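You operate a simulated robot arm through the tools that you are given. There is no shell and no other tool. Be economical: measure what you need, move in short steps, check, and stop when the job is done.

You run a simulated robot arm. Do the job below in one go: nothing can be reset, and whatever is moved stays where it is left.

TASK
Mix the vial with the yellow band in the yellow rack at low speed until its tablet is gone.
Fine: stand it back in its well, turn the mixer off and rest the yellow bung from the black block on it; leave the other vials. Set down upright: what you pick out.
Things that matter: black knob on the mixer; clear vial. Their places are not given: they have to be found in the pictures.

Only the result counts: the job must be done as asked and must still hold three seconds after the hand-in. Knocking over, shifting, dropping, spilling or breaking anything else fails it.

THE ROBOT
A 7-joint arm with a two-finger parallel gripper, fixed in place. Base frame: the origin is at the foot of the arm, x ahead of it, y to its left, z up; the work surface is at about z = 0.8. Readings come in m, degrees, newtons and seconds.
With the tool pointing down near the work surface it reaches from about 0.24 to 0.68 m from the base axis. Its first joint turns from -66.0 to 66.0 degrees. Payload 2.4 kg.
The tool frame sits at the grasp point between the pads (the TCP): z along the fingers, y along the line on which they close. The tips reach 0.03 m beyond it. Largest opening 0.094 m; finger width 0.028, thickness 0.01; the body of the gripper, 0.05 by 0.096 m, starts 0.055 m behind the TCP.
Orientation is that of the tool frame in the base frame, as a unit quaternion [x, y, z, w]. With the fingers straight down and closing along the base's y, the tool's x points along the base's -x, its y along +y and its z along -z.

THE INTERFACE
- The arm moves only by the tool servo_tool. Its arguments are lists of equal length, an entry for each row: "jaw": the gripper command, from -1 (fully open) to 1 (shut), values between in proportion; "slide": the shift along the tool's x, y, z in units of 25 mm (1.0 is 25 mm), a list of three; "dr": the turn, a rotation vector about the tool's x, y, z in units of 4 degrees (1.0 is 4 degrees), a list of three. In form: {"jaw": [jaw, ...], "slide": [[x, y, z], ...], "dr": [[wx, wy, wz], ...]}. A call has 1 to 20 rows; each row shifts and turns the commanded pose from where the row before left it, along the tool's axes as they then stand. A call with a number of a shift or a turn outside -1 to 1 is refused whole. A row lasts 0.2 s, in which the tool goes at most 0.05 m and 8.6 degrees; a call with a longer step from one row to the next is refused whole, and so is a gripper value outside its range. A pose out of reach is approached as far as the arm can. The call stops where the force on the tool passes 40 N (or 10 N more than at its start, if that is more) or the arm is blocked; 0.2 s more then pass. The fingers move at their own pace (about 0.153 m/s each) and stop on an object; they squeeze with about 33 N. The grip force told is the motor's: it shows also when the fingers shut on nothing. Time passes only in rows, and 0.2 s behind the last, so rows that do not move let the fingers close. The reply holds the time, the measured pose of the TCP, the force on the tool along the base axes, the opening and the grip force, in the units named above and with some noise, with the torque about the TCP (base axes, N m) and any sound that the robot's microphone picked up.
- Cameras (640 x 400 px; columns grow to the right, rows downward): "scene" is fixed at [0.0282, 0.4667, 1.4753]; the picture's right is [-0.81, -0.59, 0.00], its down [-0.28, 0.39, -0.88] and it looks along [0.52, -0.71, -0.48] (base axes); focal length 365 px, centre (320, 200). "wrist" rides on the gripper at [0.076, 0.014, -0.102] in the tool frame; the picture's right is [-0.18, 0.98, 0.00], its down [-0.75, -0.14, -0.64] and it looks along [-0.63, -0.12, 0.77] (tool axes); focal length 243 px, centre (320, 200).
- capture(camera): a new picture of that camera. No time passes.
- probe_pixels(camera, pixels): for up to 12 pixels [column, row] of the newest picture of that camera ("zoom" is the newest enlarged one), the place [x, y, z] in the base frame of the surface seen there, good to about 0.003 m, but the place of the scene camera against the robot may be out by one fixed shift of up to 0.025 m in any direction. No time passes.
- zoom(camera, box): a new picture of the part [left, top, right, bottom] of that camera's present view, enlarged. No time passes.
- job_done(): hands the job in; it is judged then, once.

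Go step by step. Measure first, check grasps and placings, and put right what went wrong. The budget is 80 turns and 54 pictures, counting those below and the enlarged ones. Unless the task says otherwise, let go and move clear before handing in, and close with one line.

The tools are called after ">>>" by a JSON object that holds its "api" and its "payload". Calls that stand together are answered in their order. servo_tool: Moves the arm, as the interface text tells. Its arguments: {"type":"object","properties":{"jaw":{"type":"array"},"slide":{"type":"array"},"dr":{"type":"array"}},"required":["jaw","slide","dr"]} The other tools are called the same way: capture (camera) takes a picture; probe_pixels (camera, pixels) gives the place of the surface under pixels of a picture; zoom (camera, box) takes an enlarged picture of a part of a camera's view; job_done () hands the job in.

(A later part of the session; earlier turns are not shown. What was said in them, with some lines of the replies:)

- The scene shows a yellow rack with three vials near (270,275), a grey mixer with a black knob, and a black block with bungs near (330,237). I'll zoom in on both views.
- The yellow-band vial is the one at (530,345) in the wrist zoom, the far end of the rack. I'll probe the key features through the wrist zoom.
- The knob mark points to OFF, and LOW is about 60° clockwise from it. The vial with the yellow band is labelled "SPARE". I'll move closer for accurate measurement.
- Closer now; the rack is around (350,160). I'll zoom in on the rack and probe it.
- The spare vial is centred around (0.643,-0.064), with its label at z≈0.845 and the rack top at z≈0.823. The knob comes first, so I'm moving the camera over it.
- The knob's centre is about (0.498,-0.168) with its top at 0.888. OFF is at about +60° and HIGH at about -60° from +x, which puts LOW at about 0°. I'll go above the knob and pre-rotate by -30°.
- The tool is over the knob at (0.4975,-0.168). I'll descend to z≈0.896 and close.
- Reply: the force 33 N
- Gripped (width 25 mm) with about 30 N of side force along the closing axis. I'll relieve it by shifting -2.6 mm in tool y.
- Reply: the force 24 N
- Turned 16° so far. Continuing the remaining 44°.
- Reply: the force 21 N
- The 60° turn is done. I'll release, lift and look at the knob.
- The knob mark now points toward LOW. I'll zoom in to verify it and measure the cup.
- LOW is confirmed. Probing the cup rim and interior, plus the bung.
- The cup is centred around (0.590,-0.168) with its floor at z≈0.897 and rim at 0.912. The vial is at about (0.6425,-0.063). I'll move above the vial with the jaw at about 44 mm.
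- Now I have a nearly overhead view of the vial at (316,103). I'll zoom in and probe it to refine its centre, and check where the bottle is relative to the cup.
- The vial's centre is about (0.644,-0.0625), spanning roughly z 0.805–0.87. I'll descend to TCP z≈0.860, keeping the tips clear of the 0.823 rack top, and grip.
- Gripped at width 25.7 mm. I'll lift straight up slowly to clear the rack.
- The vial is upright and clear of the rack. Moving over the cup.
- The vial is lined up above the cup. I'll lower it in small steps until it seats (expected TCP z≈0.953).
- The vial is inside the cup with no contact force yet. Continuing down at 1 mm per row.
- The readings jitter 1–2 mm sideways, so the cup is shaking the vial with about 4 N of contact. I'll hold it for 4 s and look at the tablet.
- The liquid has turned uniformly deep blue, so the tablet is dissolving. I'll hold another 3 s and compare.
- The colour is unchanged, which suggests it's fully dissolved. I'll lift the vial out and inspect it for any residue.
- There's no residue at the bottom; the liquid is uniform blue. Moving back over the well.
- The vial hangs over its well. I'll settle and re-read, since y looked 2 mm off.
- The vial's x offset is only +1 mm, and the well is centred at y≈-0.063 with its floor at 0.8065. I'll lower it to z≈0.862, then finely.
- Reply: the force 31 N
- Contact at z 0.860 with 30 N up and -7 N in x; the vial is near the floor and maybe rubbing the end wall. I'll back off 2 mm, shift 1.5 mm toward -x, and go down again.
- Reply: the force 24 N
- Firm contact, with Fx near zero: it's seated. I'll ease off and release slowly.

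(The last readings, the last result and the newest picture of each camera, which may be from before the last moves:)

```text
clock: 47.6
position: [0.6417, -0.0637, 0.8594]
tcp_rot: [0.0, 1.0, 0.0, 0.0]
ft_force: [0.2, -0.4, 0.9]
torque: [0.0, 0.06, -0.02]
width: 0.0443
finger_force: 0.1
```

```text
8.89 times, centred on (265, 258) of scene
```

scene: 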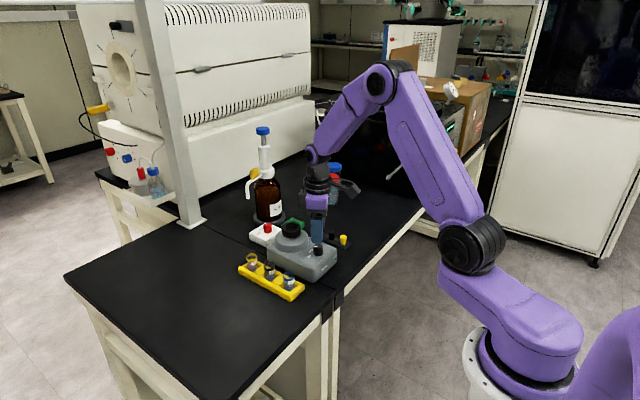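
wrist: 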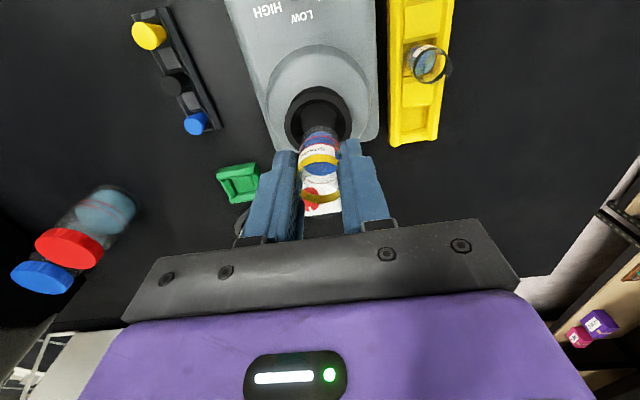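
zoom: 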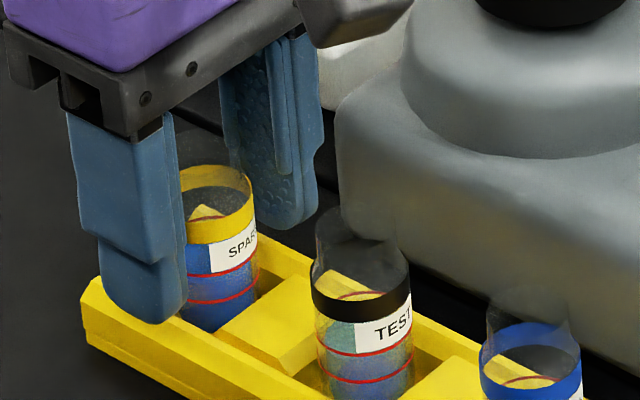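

The vial stands freely in its well. I'll retract, return above the knob and pre-rotate +30°.

>>> {"api": "servo_tool", "payload": {"jaw": [0.06, 0.06, 0.06, 0.06, 0.06, 0.06, 0.06, 0.06, 0.06, 0.06, -0.06, -0.06, -0.06, -0.06, -0.06, -0.06, -0.06, -0.06, -0.06, -0.06], "slide": [[0, 0, -0.6], [0, 0, -0.9], [0, 0, -0.9], [0, 0, -0.9], [0, 0, -0.95], [0, 0, -0.95], [0.952, -0.709, 0], [0.952, -0.709, 0], [0.952, -0.709, 0], [0.952, -0.709, 0], [0.952, -0.709, 0], [0.952, -0.709, 0], [0, 0, 0], [0, 0, 0], [0, 0, 0], [0, 0, 0], [0, 0, 0], [0, 0, 0], [0, 0, 0], [0, 0, 0]], "dr": [[0, 0, 0], [0, 0, 0], [0, 0, 0], [0, 0, 0], [0, 0, 0], [0, 0, 0], [0, 0, 0], [0, 0, 0], [0, 0, 0], [0, 0, 0], [0, 0, 0], [0, 0, 0], [0, 0, 1], [0, 0, 1], [0, 0, 1], [0, 0, 1], [0, 0, 1], [0, 0, 1], [0, 0, 1], [0, 0, 0.5]]}}

```text
clock: 51.8
position: [0.499, -0.1701, 0.9876]
tcp_rot: [0.26, 0.966, 0.001, 0.0]
ft_force: [0.5, 0.6, -0.6]
torque: [0.0, 0.0, -0.01]
width: 0.0498
finger_force: 0.1
```

I'm over the knob at (0.499,-0.170). Descending and gripping.

>>> {"api": "servo_tool", "payload": {"jaw": [-0.06, -0.06, -0.06, -0.06, -0.06, -0.06, 1, 1, 1, 1], "slide": [[0, 0, 0.728], [0, 0, 0.728], [0, 0, 0.728], [0, 0, 0.728], [0, 0, 0.728], [0, 0, 0], [0, 0, 0], [0, 0, 0], [0, 0, 0], [0, 0, 0]], "dr": [[0, 0, 0], [0, 0, 0], [0, 0, 0], [0, 0, 0], [0, 0, 0], [0, 0, 0], [0, 0, 0], [0, 0, 0], [0, 0, 0], [0, 0, 0]]}}

```text
clock: 54.0
position: [0.4994, -0.1692, 0.8964]
tcp_rot: [0.259, 0.966, 0.0, 0.002]
ft_force: [7.0, 9.5, -5.9]
torque: [-0.08, -0.49, 0.0]
width: 0.0255
finger_force: 45.3
```

Good grip with small side force. Turning -60° back to OFF.

>>> {"api": "servo_tool", "payload": {"jaw": [1, 1, 1, 1, 1, 1, 1, 1, 1, 1, 1, 1, 1, 1, 1, 1], "slide": [[0, 0, 0], [0, 0, 0], [0, 0, 0], [0, 0, 0], [0, 0, 0], [0, 0, 0], [0, 0, 0], [0, 0, 0], [0, 0, 0], [0, 0, 0], [0, 0, 0], [0, 0, 0], [0, 0, 0], [0, 0, 0], [0, 0, 0], [0, 0, 0]], "dr": [[0, 0, -1], [0, 0, -1], [0, 0, -1], [0, 0, -1], [0, 0, -1], [0, 0, -1], [0, 0, -1], [0, 0, -1], [0, 0, -1], [0, 0, -1], [0, 0, -1], [0, 0, -1], [0, 0, -1], [0, 0, -1], [0, 0, -1], [0, 0, 0]]}}

```text
clock: 57.4
position: [0.4976, -0.1709, 0.8974]
tcp_rot: [-0.258, 0.966, 0.0, 0.0]
ft_force: [4.3, 0.8, -17.3]
torque: [0.44, -0.58, -0.55]
width: 0.0254
finger_force: 44.4
```

>>> {"api": "servo_tool", "payload": {"jaw": [-0.06, -0.06, -0.06, -0.06, -0.06, -0.06, -0.06, -0.06, -0.06, -0.06, -0.06, -0.06, -0.06, -0.06, -0.06, -0.06], "slide": [[0, 0, 0], [0, 0, 0], [0, 0, -0.8], [0, 0, -0.8], [0, 0, -0.8], [0, 0, -0.8], [0, 0, -0.8], [0, 0, 0], [0, 0, 0], [0, 0, 0], [0, 0, 0], [0, 0, 0], [0, 0, 0], [0, 0, 0], [0, 0, 0], [0, 0, 0]], "dr": [[0, 0, 0], [0, 0, 0], [0, 0, 0], [0, 0, 0], [0, 0, 0], [0, 0, 0], [0, 0, 0], [0, 0, 1], [0, 0, 1], [0, 0, 1], [0, 0, 1], [0, 0, 1], [0, 0, 1], [0, 0, 1], [0, 0, 0.5], [0, 0, 0]]}}

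>>> {"api": "capture", "payload": {"camera": "wrist"}}

>>> {"api": "zoom", "payload": {"camera": "wrist", "box": [280, 80, 360, 140]}}

```text
clock: 60.8
position: [0.4993, -0.17, 0.9961]
tcp_rot: [0.001, 1.0, 0.0, 0.0]
ft_force: [0.3, -0.9, 0.0]
torque: [0.01, 0.0, 0.01]
width: 0.0496
finger_force: 0.1
```

```text
17 pictures are left
```

wrist: 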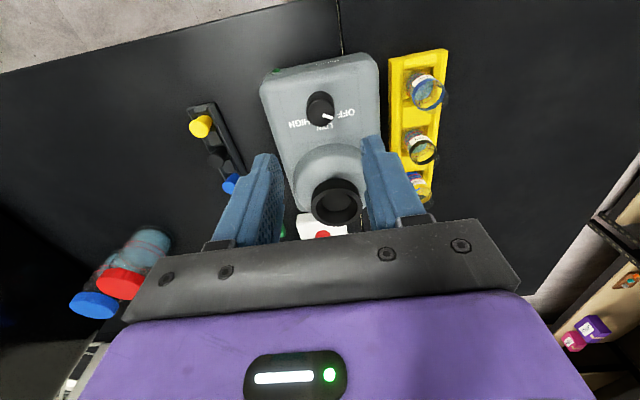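

```text
6.67 times, centred on (320, 110) of wrist
```

zoom: 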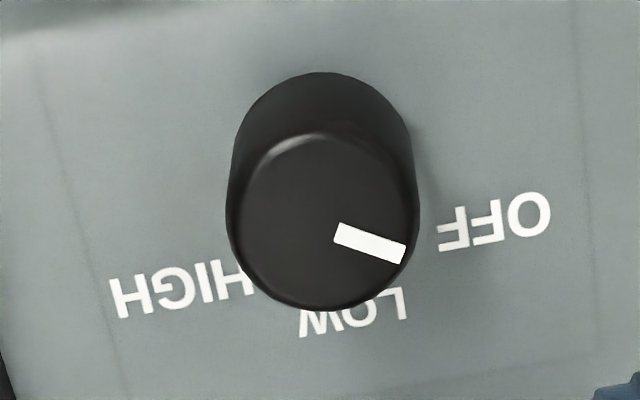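

The knob is back at OFF. Next is the yellow bung, so I'm moving to view the black block closely and checking the jar location.

>>> {"api": "probe_pixels", "payload": {"camera": "wrist", "pixels": [[120, 283], [95, 305], [150, 240], [200, 120], [203, 131], [216, 155]]}}

>>> {"api": "servo_tool", "payload": {"jaw": [-0.06, -0.06, -0.06, -0.06, -0.06, -0.06, -0.06], "slide": [[0.4, -0.8, 0], [0.4, -0.8, 0], [0.4, -0.8, 0], [0.4, -0.8, 0], [0.4, -0.8, 0.4], [0.4, -0.8, 0.4], [0, 0, 0]], "dr": [[0, 0, 0], [0, 0, 0], [0, 0, 0], [0, 0, 0], [0, 0, 0], [0, 0, 0], [0, 0, 0]]}}

>>> {"api": "capture", "payload": {"camera": "wrist"}}

```text
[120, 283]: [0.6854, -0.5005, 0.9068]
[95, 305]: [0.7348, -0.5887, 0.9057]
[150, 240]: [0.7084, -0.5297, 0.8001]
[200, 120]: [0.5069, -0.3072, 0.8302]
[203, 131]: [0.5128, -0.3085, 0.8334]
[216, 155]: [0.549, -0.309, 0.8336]
```

```text
clock: 62.4
position: [0.438, -0.2919, 0.9758]
tcp_rot: [0.0, 1.0, 0.0, 0.0]
ft_force: [-0.4, -0.3, -0.5]
torque: [-0.02, -0.03, -0.02]
width: 0.0498
finger_force: 0.1
```

```text
15 pictures are left
```

wrist: 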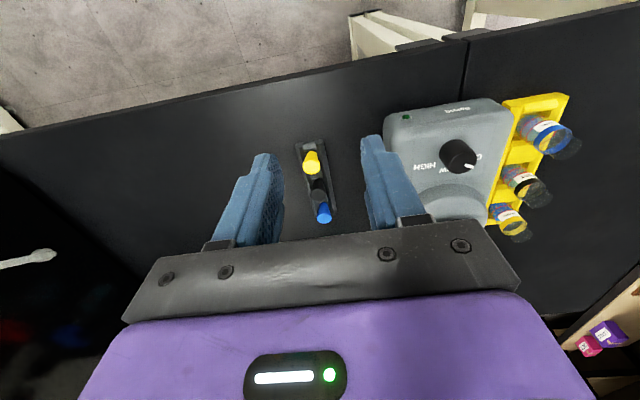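

>>> {"api": "zoom", "payload": {"camera": "wrist", "box": [285, 130, 365, 230]}}

>>> {"api": "probe_pixels", "payload": {"camera": "wrist", "pixels": [[306, 168], [316, 168], [311, 164], [311, 171], [311, 157], [311, 152], [300, 155], [324, 155], [330, 215], [318, 195], [323, 216], [312, 145]]}}

```text
4.00 times, centred on (325, 180) of wrist
```

zoom: 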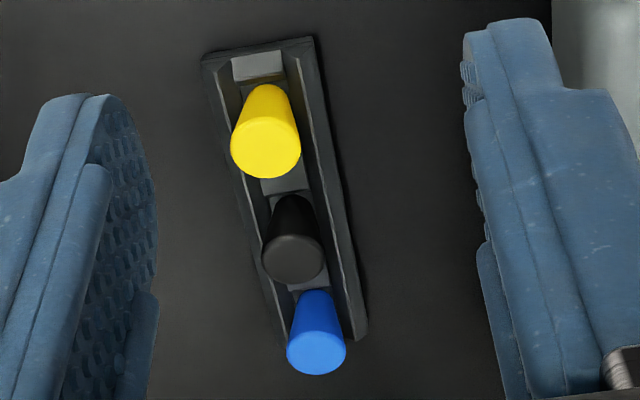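

```text
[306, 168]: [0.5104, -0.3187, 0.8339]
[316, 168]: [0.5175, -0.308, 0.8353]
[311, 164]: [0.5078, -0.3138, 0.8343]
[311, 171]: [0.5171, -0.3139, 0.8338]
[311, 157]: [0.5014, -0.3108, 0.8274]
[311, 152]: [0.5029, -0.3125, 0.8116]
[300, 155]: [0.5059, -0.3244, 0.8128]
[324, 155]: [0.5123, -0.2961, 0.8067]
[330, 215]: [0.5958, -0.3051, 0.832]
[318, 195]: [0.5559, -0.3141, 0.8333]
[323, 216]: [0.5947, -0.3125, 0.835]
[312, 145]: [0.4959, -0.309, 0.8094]
```

The bung top is at about (0.511,-0.3135,0.834), roughly 20 mm wide, with the block top at 0.812. Moving above it for a better measurement.

>>> {"api": "servo_tool", "payload": {"jaw": [-0.06, -0.06, -0.06, -0.06], "slide": [[-0.973, -0.26, 0.6], [-0.973, -0.26, 0.6], [-0.973, -0.26, 0.6], [0, 0, 0]], "dr": [[0, 0, 0], [0, 0, 0], [0, 0, 0], [0, 0, 0]]}}

>>> {"api": "zoom", "payload": {"camera": "wrist", "box": [260, 60, 380, 180]}}

```text
clock: 63.4
position: [0.5133, -0.3097, 0.9327]
tcp_rot: [0.0, 1.0, 0.0, 0.0]
ft_force: [-0.7, -0.1, 0.2]
torque: [-0.02, 0.01, -0.01]
width: 0.0497
finger_force: 0.0
```

```text
3.33 times, centred on (320, 120) of wrist
```

zoom: 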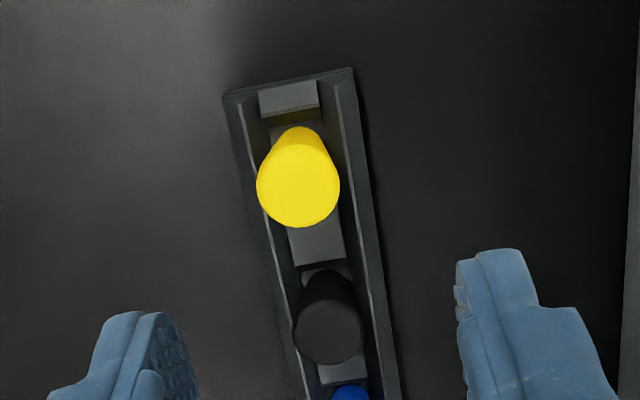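

>>> {"api": "probe_pixels", "payload": {"camera": "zoom", "pixels": [[298, 187], [261, 187], [336, 187], [298, 152], [298, 222], [328, 330], [243, 140], [345, 140], [310, 240], [288, 97]]}}

```text
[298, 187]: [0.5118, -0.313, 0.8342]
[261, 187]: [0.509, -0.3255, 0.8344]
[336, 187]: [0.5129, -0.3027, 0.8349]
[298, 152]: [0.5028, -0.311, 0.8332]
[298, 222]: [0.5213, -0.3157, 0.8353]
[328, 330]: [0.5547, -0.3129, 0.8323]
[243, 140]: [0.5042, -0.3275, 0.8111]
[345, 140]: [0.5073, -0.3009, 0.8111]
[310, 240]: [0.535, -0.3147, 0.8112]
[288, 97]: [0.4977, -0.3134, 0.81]
```

The bung's centre is about (0.5115,-0.3135), diameter about 23 mm. I'll align, descend to z 0.845 (tips at 0.815, above the block's 0.812) and close.

>>> {"api": "servo_tool", "payload": {"jaw": [-0.06, -0.06, -0.06, -0.06, -0.06, -0.06, -0.06, 1, 1, 1, 1], "slide": [[0.07, -0.15, 0], [0, 0, 0.7], [0, 0, 0.7], [0, 0, 0.7], [0, 0, 0.7], [0, 0, 0.68], [0, 0, 0], [0, 0, 0], [0, 0, 0], [0, 0, 0], [0, 0, 0]], "dr": [[0, 0, 0], [0, 0, 0], [0, 0, 0], [0, 0, 0], [0, 0, 0], [0, 0, 0], [0, 0, 0], [0, 0, 0], [0, 0, 0], [0, 0, 0], [0, 0, 0]]}}

>>> {"api": "zoom", "payload": {"camera": "scene", "box": [305, 205, 375, 255]}}

```text
clock: 65.8
position: [0.51, -0.3125, 0.8444]
tcp_rot: [0.0, 1.0, 0.0, 0.0]
ft_force: [-0.5, 0.0, -0.1]
torque: [-0.01, 0.02, 0.03]
width: 0.0101
finger_force: 32.4
```

```text
8.00 times, centred on (340, 230) of scene
```

zoom: 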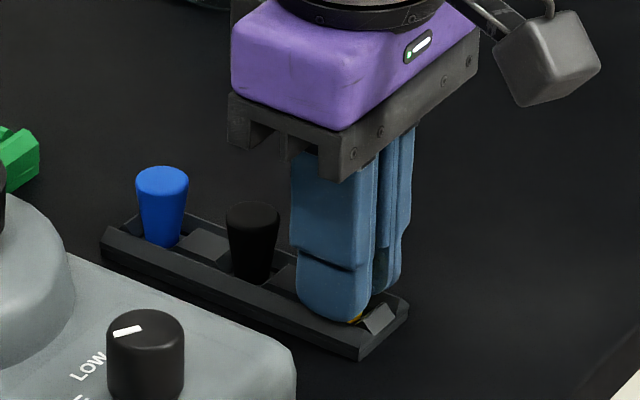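

Width is only 10 mm, less than the bung's visible width. Checking through the wrist camera.

>>> {"api": "zoom", "payload": {"camera": "wrist", "box": [270, 90, 370, 190]}}

```text
4.00 times, centred on (320, 140) of wrist
```

zoom: 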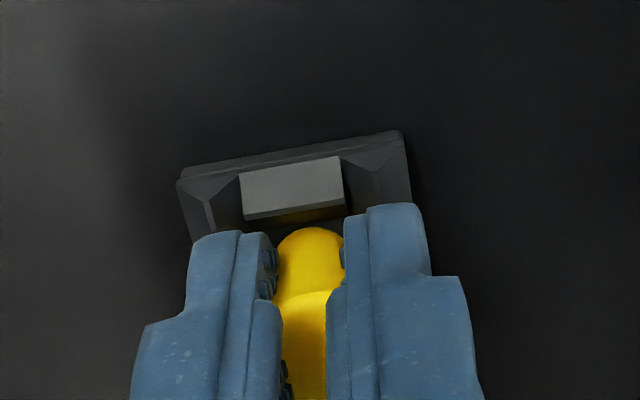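

The bung is between the pads. Lifting and checking.

>>> {"api": "servo_tool", "payload": {"jaw": [1, 1, 1, 1, 1, 1, 1, 1, 1], "slide": [[0, 0, -0.3], [0, 0, -0.5], [0, 0, -0.6], [0, 0, -0.8], [0, 0, -0.8], [0, 0, -0.8], [0, 0, -0.8], [0, 0, -0.8], [0, 0, 0]], "dr": [[0, 0, 0], [0, 0, 0], [0, 0, 0], [0, 0, 0], [0, 0, 0], [0, 0, 0], [0, 0, 0], [0, 0, 0], [0, 0, 0]]}}

>>> {"api": "zoom", "payload": {"camera": "scene", "box": [285, 165, 365, 235]}}

```text
clock: 67.8
position: [0.5089, -0.3139, 0.9814]
tcp_rot: [0.001, 1.0, 0.001, 0.0]
ft_force: [-0.2, 0.1, 0.0]
torque: [0.0, -0.01, -0.02]
width: 0.0102
finger_force: 32.4
```

```text
5.71 times, centred on (325, 200) of scene
```

zoom: 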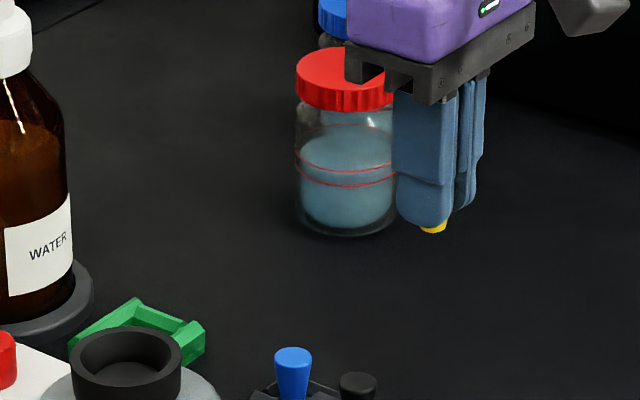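

The bung is held, with its bottom about 5 mm below the tips. Travelling to above the vial.

>>> {"api": "servo_tool", "payload": {"jaw": [1, 1, 1, 1, 1, 1, 1, 1, 1, 1, 1, 1], "slide": [[-0.487, 0.909, 0], [-0.487, 0.909, 0], [-0.487, 0.909, 0], [-0.487, 0.909, 0], [-0.487, 0.909, 0], [-0.487, 0.909, 0], [-0.487, 0.909, 0], [-0.487, 0.909, 0], [-0.487, 0.909, 0], [-0.487, 0.909, 0], [-0.487, 0.909, 0], [0, 0, 0]], "dr": [[0, 0, 0], [0, 0, 0], [0, 0, 0], [0, 0, 0], [0, 0, 0], [0, 0, 0], [0, 0, 0], [0, 0, 0], [0, 0, 0], [0, 0, 0], [0, 0, 0], [0, 0, 0]]}}

>>> {"api": "zoom", "payload": {"camera": "wrist", "box": [280, 70, 360, 150]}}

```text
clock: 70.4
position: [0.644, -0.0645, 0.9788]
tcp_rot: [0.001, 1.0, 0.0, 0.0]
ft_force: [0.3, 0.3, -0.4]
torque: [0.0, 0.0, -0.02]
width: 0.0103
finger_force: 33.1
```

```text
5.00 times, centred on (320, 110) of wrist
```

zoom: 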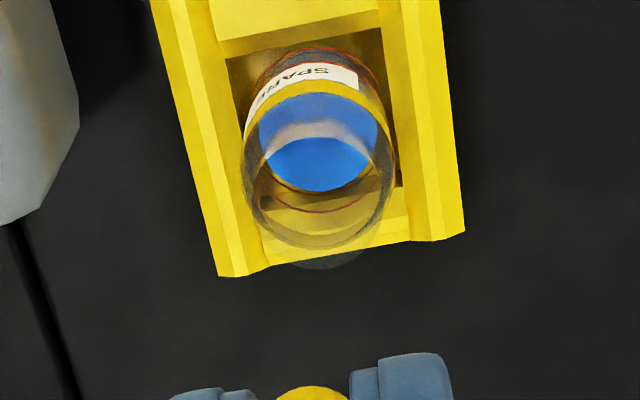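

>>> {"api": "probe_pixels", "payload": {"camera": "zoom", "pixels": [[308, 85], [308, 95], [308, 75], [255, 110], [375, 110], [322, 242], [322, 265], [260, 210], [375, 205], [290, 150], [310, 170], [320, 225]]}}

```text
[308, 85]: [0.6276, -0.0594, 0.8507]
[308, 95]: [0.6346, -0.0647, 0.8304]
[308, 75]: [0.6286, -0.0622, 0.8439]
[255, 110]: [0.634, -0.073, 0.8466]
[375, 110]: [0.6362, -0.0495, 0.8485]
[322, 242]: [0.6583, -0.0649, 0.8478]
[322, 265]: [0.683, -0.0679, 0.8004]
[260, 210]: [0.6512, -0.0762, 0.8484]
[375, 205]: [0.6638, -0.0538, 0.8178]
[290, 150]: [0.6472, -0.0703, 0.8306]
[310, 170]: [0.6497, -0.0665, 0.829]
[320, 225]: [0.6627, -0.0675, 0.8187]
```

The vial mouth is centred at about (0.642,-0.0635), top about z 0.873. I'll lower to just above the mouth and look.

>>> {"api": "servo_tool", "payload": {"jaw": [1, 1, 1, 1, 1], "slide": [[0.1, 0.03, 0.6], [0, 0, 0.7], [0, 0, 0.6], [0, 0, 0.6], [0, 0, 0]], "dr": [[0, 0, 0], [0, 0, 0], [0, 0, 0], [0, 0, 0], [0, 0, 0]]}}

>>> {"api": "zoom", "payload": {"camera": "scene", "box": [235, 235, 285, 275]}}

>>> {"api": "zoom", "payload": {"camera": "wrist", "box": [280, 90, 360, 190]}}

```text
clock: 71.6
position: [0.6419, -0.063, 0.918]
tcp_rot: [-0.001, 1.0, -0.001, 0.0]
ft_force: [0.0, 0.2, -0.8]
torque: [0.02, 0.01, -0.02]
width: 0.0105
finger_force: 32.8
```

```text
10.00 times, centred on (260, 255) of scene
```

zoom: 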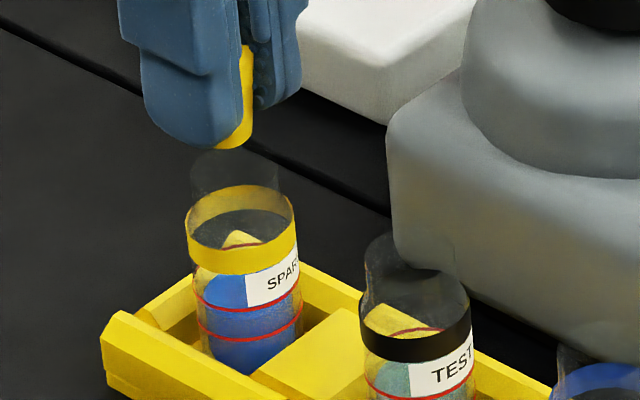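

```text
4.00 times, centred on (320, 140) of wrist
```

zoom: 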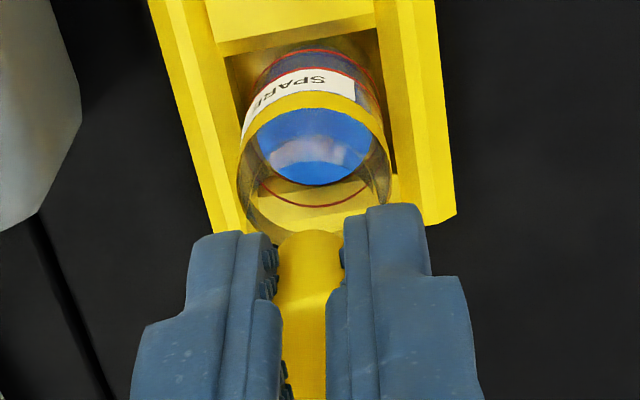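

The bung bottom is about 8 mm above the mouth and well aligned. A small correction, then down to z≈0.905.

>>> {"api": "servo_tool", "payload": {"jaw": [1, 1, 1, 1, 1, 1], "slide": [[0.04, -0.03, 0.12], [0, 0, 0.12], [0, 0, 0.1], [0, 0, 0.08], [0, 0, 0.08], [0, 0, 0]], "dr": [[0, 0, 0], [0, 0, 0], [0, 0, 0], [0, 0, 0], [0, 0, 0], [0, 0, 0]]}}

>>> {"api": "zoom", "payload": {"camera": "scene", "box": [235, 235, 285, 275]}}

```text
clock: 73.0
position: [0.6406, -0.0658, 0.9058]
tcp_rot: [-0.001, 1.0, 0.001, 0.0]
ft_force: [0.3, 0.8, 0.2]
torque: [-0.03, 0.01, 0.0]
width: 0.0099
finger_force: 33.2
```

```text
10.00 times, centred on (260, 255) of scene
```

zoom: 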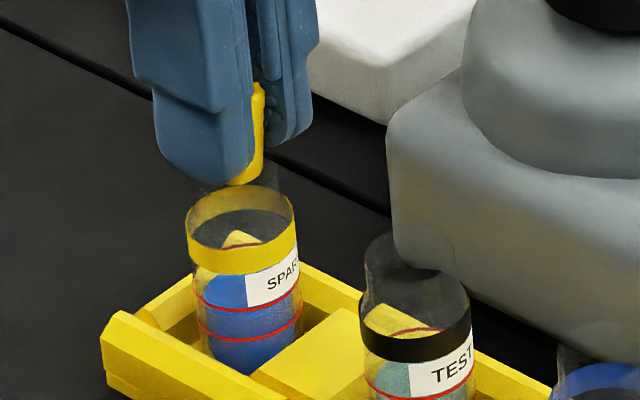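

The bung bottom is just inside the mouth with no contact force. Lowering 2 mm more in small steps.

>>> {"api": "servo_tool", "payload": {"jaw": [1, 1, 1], "slide": [[0, 0, 0.05], [0, 0, 0.05], [0, 0, 0]], "dr": [[0, 0, 0], [0, 0, 0], [0, 0, 0]]}}

```text
clock: 73.8
position: [0.6405, -0.0644, 0.9046]
tcp_rot: [0.0, 1.0, -0.001, -0.001]
ft_force: [0.3, 0.1, -0.4]
torque: [0.0, -0.01, 0.04]
width: 0.0131
finger_force: 33.3
```

Width rose to 13 mm, which suggests the bung is starting to seat and slide up in the pads. One more small step, then I'll check.

>>> {"api": "servo_tool", "payload": {"jaw": [1, 1, 1], "slide": [[0, 0, 0.03], [0, 0, 0], [0, 0, 0]], "dr": [[0, 0, 0], [0, 0, 0], [0, 0, 0]]}}

>>> {"api": "zoom", "payload": {"camera": "scene", "box": [235, 235, 285, 275]}}

```text
clock: 74.6
position: [0.6395, -0.0656, 0.9038]
tcp_rot: [0.0, 1.0, -0.001, 0.0]
ft_force: [0.6, 0.0, -0.6]
torque: [0.01, 0.0, 0.01]
width: 0.0138
finger_force: 32.7
```

```text
10.00 times, centred on (260, 255) of scene
```

zoom: 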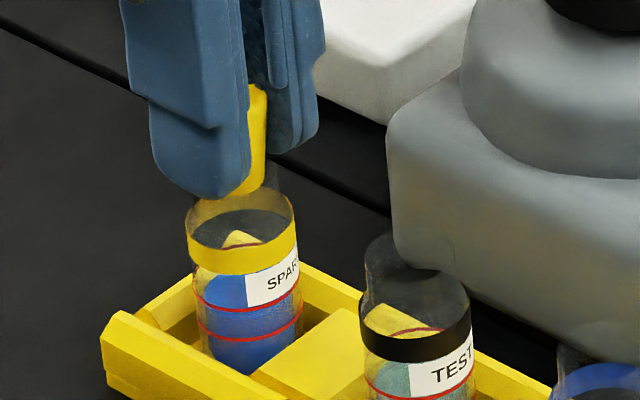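

The bung's bottom is about 4 mm inside the mouth and centred. Releasing gently.

>>> {"api": "servo_tool", "payload": {"jaw": [0.6, 0.5, 0.4, 0.2, 0.06, 0.06, 0.06], "slide": [[0, 0, 0], [0, 0, 0], [0, 0, 0], [0, 0, 0], [0, 0, 0], [0, 0, 0], [0, 0, 0]], "dr": [[0, 0, 0], [0, 0, 0], [0, 0, 0], [0, 0, 0], [0, 0, 0], [0, 0, 0], [0, 0, 0]]}}

>>> {"api": "zoom", "payload": {"camera": "scene", "box": [235, 230, 285, 270]}}

```text
clock: 76.2
position: [0.6399, -0.0639, 0.9029]
tcp_rot: [0.0, 1.0, -0.001, 0.0]
ft_force: [0.0, -0.4, 0.2]
torque: [0.0, 0.0, -0.01]
width: 0.044
finger_force: 0.1
```

```text
10.00 times, centred on (260, 250) of scene
```

zoom: 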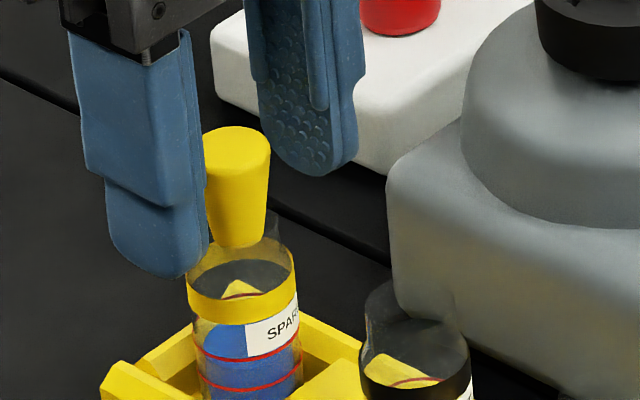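

The bung stands upright in the vial's mouth. Retracting straight up and clear.

>>> {"api": "servo_tool", "payload": {"jaw": [0.06, 0.06, 0.06, 0.06, 0.06, 0.06, 0.06, 0.06, 0.06, 0.06], "slide": [[0, 0, -0.3], [0, 0, -0.5], [0, 0, -0.8], [0, 0, -0.8], [0, 0, -0.8], [0, 0, -0.8], [0, 0, -0.8], [0.8, 0, 0], [0.8, 0, 0], [0, 0, 0]], "dr": [[0, 0, 0], [0, 0, 0], [0, 0, 0], [0, 0, 0], [0, 0, 0], [0, 0, 0], [0, 0, 0], [0, 0, 0], [0, 0, 0], [0, 0, 0]]}}

>>> {"api": "zoom", "payload": {"camera": "scene", "box": [230, 215, 350, 305]}}

```text
clock: 78.4
position: [0.6, -0.0642, 1.0206]
tcp_rot: [0.001, 1.0, 0.0, 0.0]
ft_force: [0.3, 1.1, -0.5]
torque: [0.02, 0.01, -0.01]
width: 0.0443
finger_force: 0.0
```

```text
4.44 times, centred on (290, 260) of scene
```

zoom: 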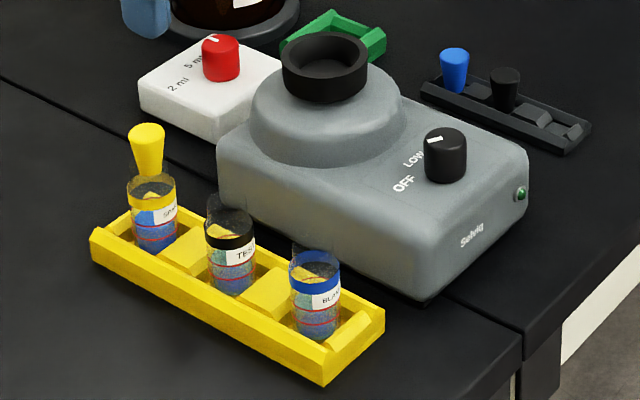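

The bung is seated, the knob is at OFF and the other vials are untouched. One last close look at the vial and knob.

>>> {"api": "zoom", "payload": {"camera": "scene", "box": [240, 238, 290, 278]}}

```text
10.00 times, centred on (265, 258) of scene
```

zoom: 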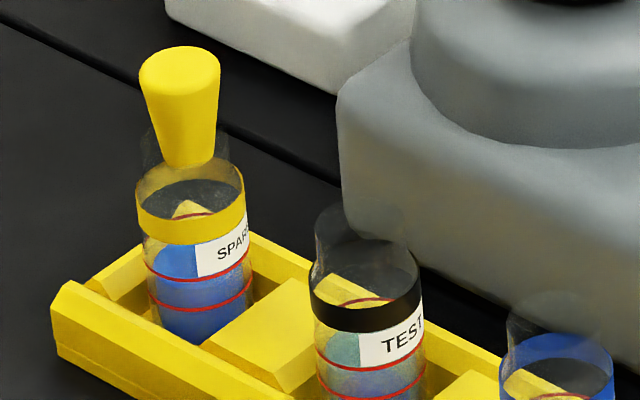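

The vial stands upright with uniform blue liquid, the bung rests in its mouth and the arm is clear. Handing in.

>>> {"api": "job_done", "payload": {}}

```text
The job is handed in.
```

I mixed the yellow-band vial ("SPARE") at LOW for about 10 seconds until no tablet was visible. I then stood it back in its well, turned the mixer off and rested the yellow bung upright on it; the other vials weren't touched.
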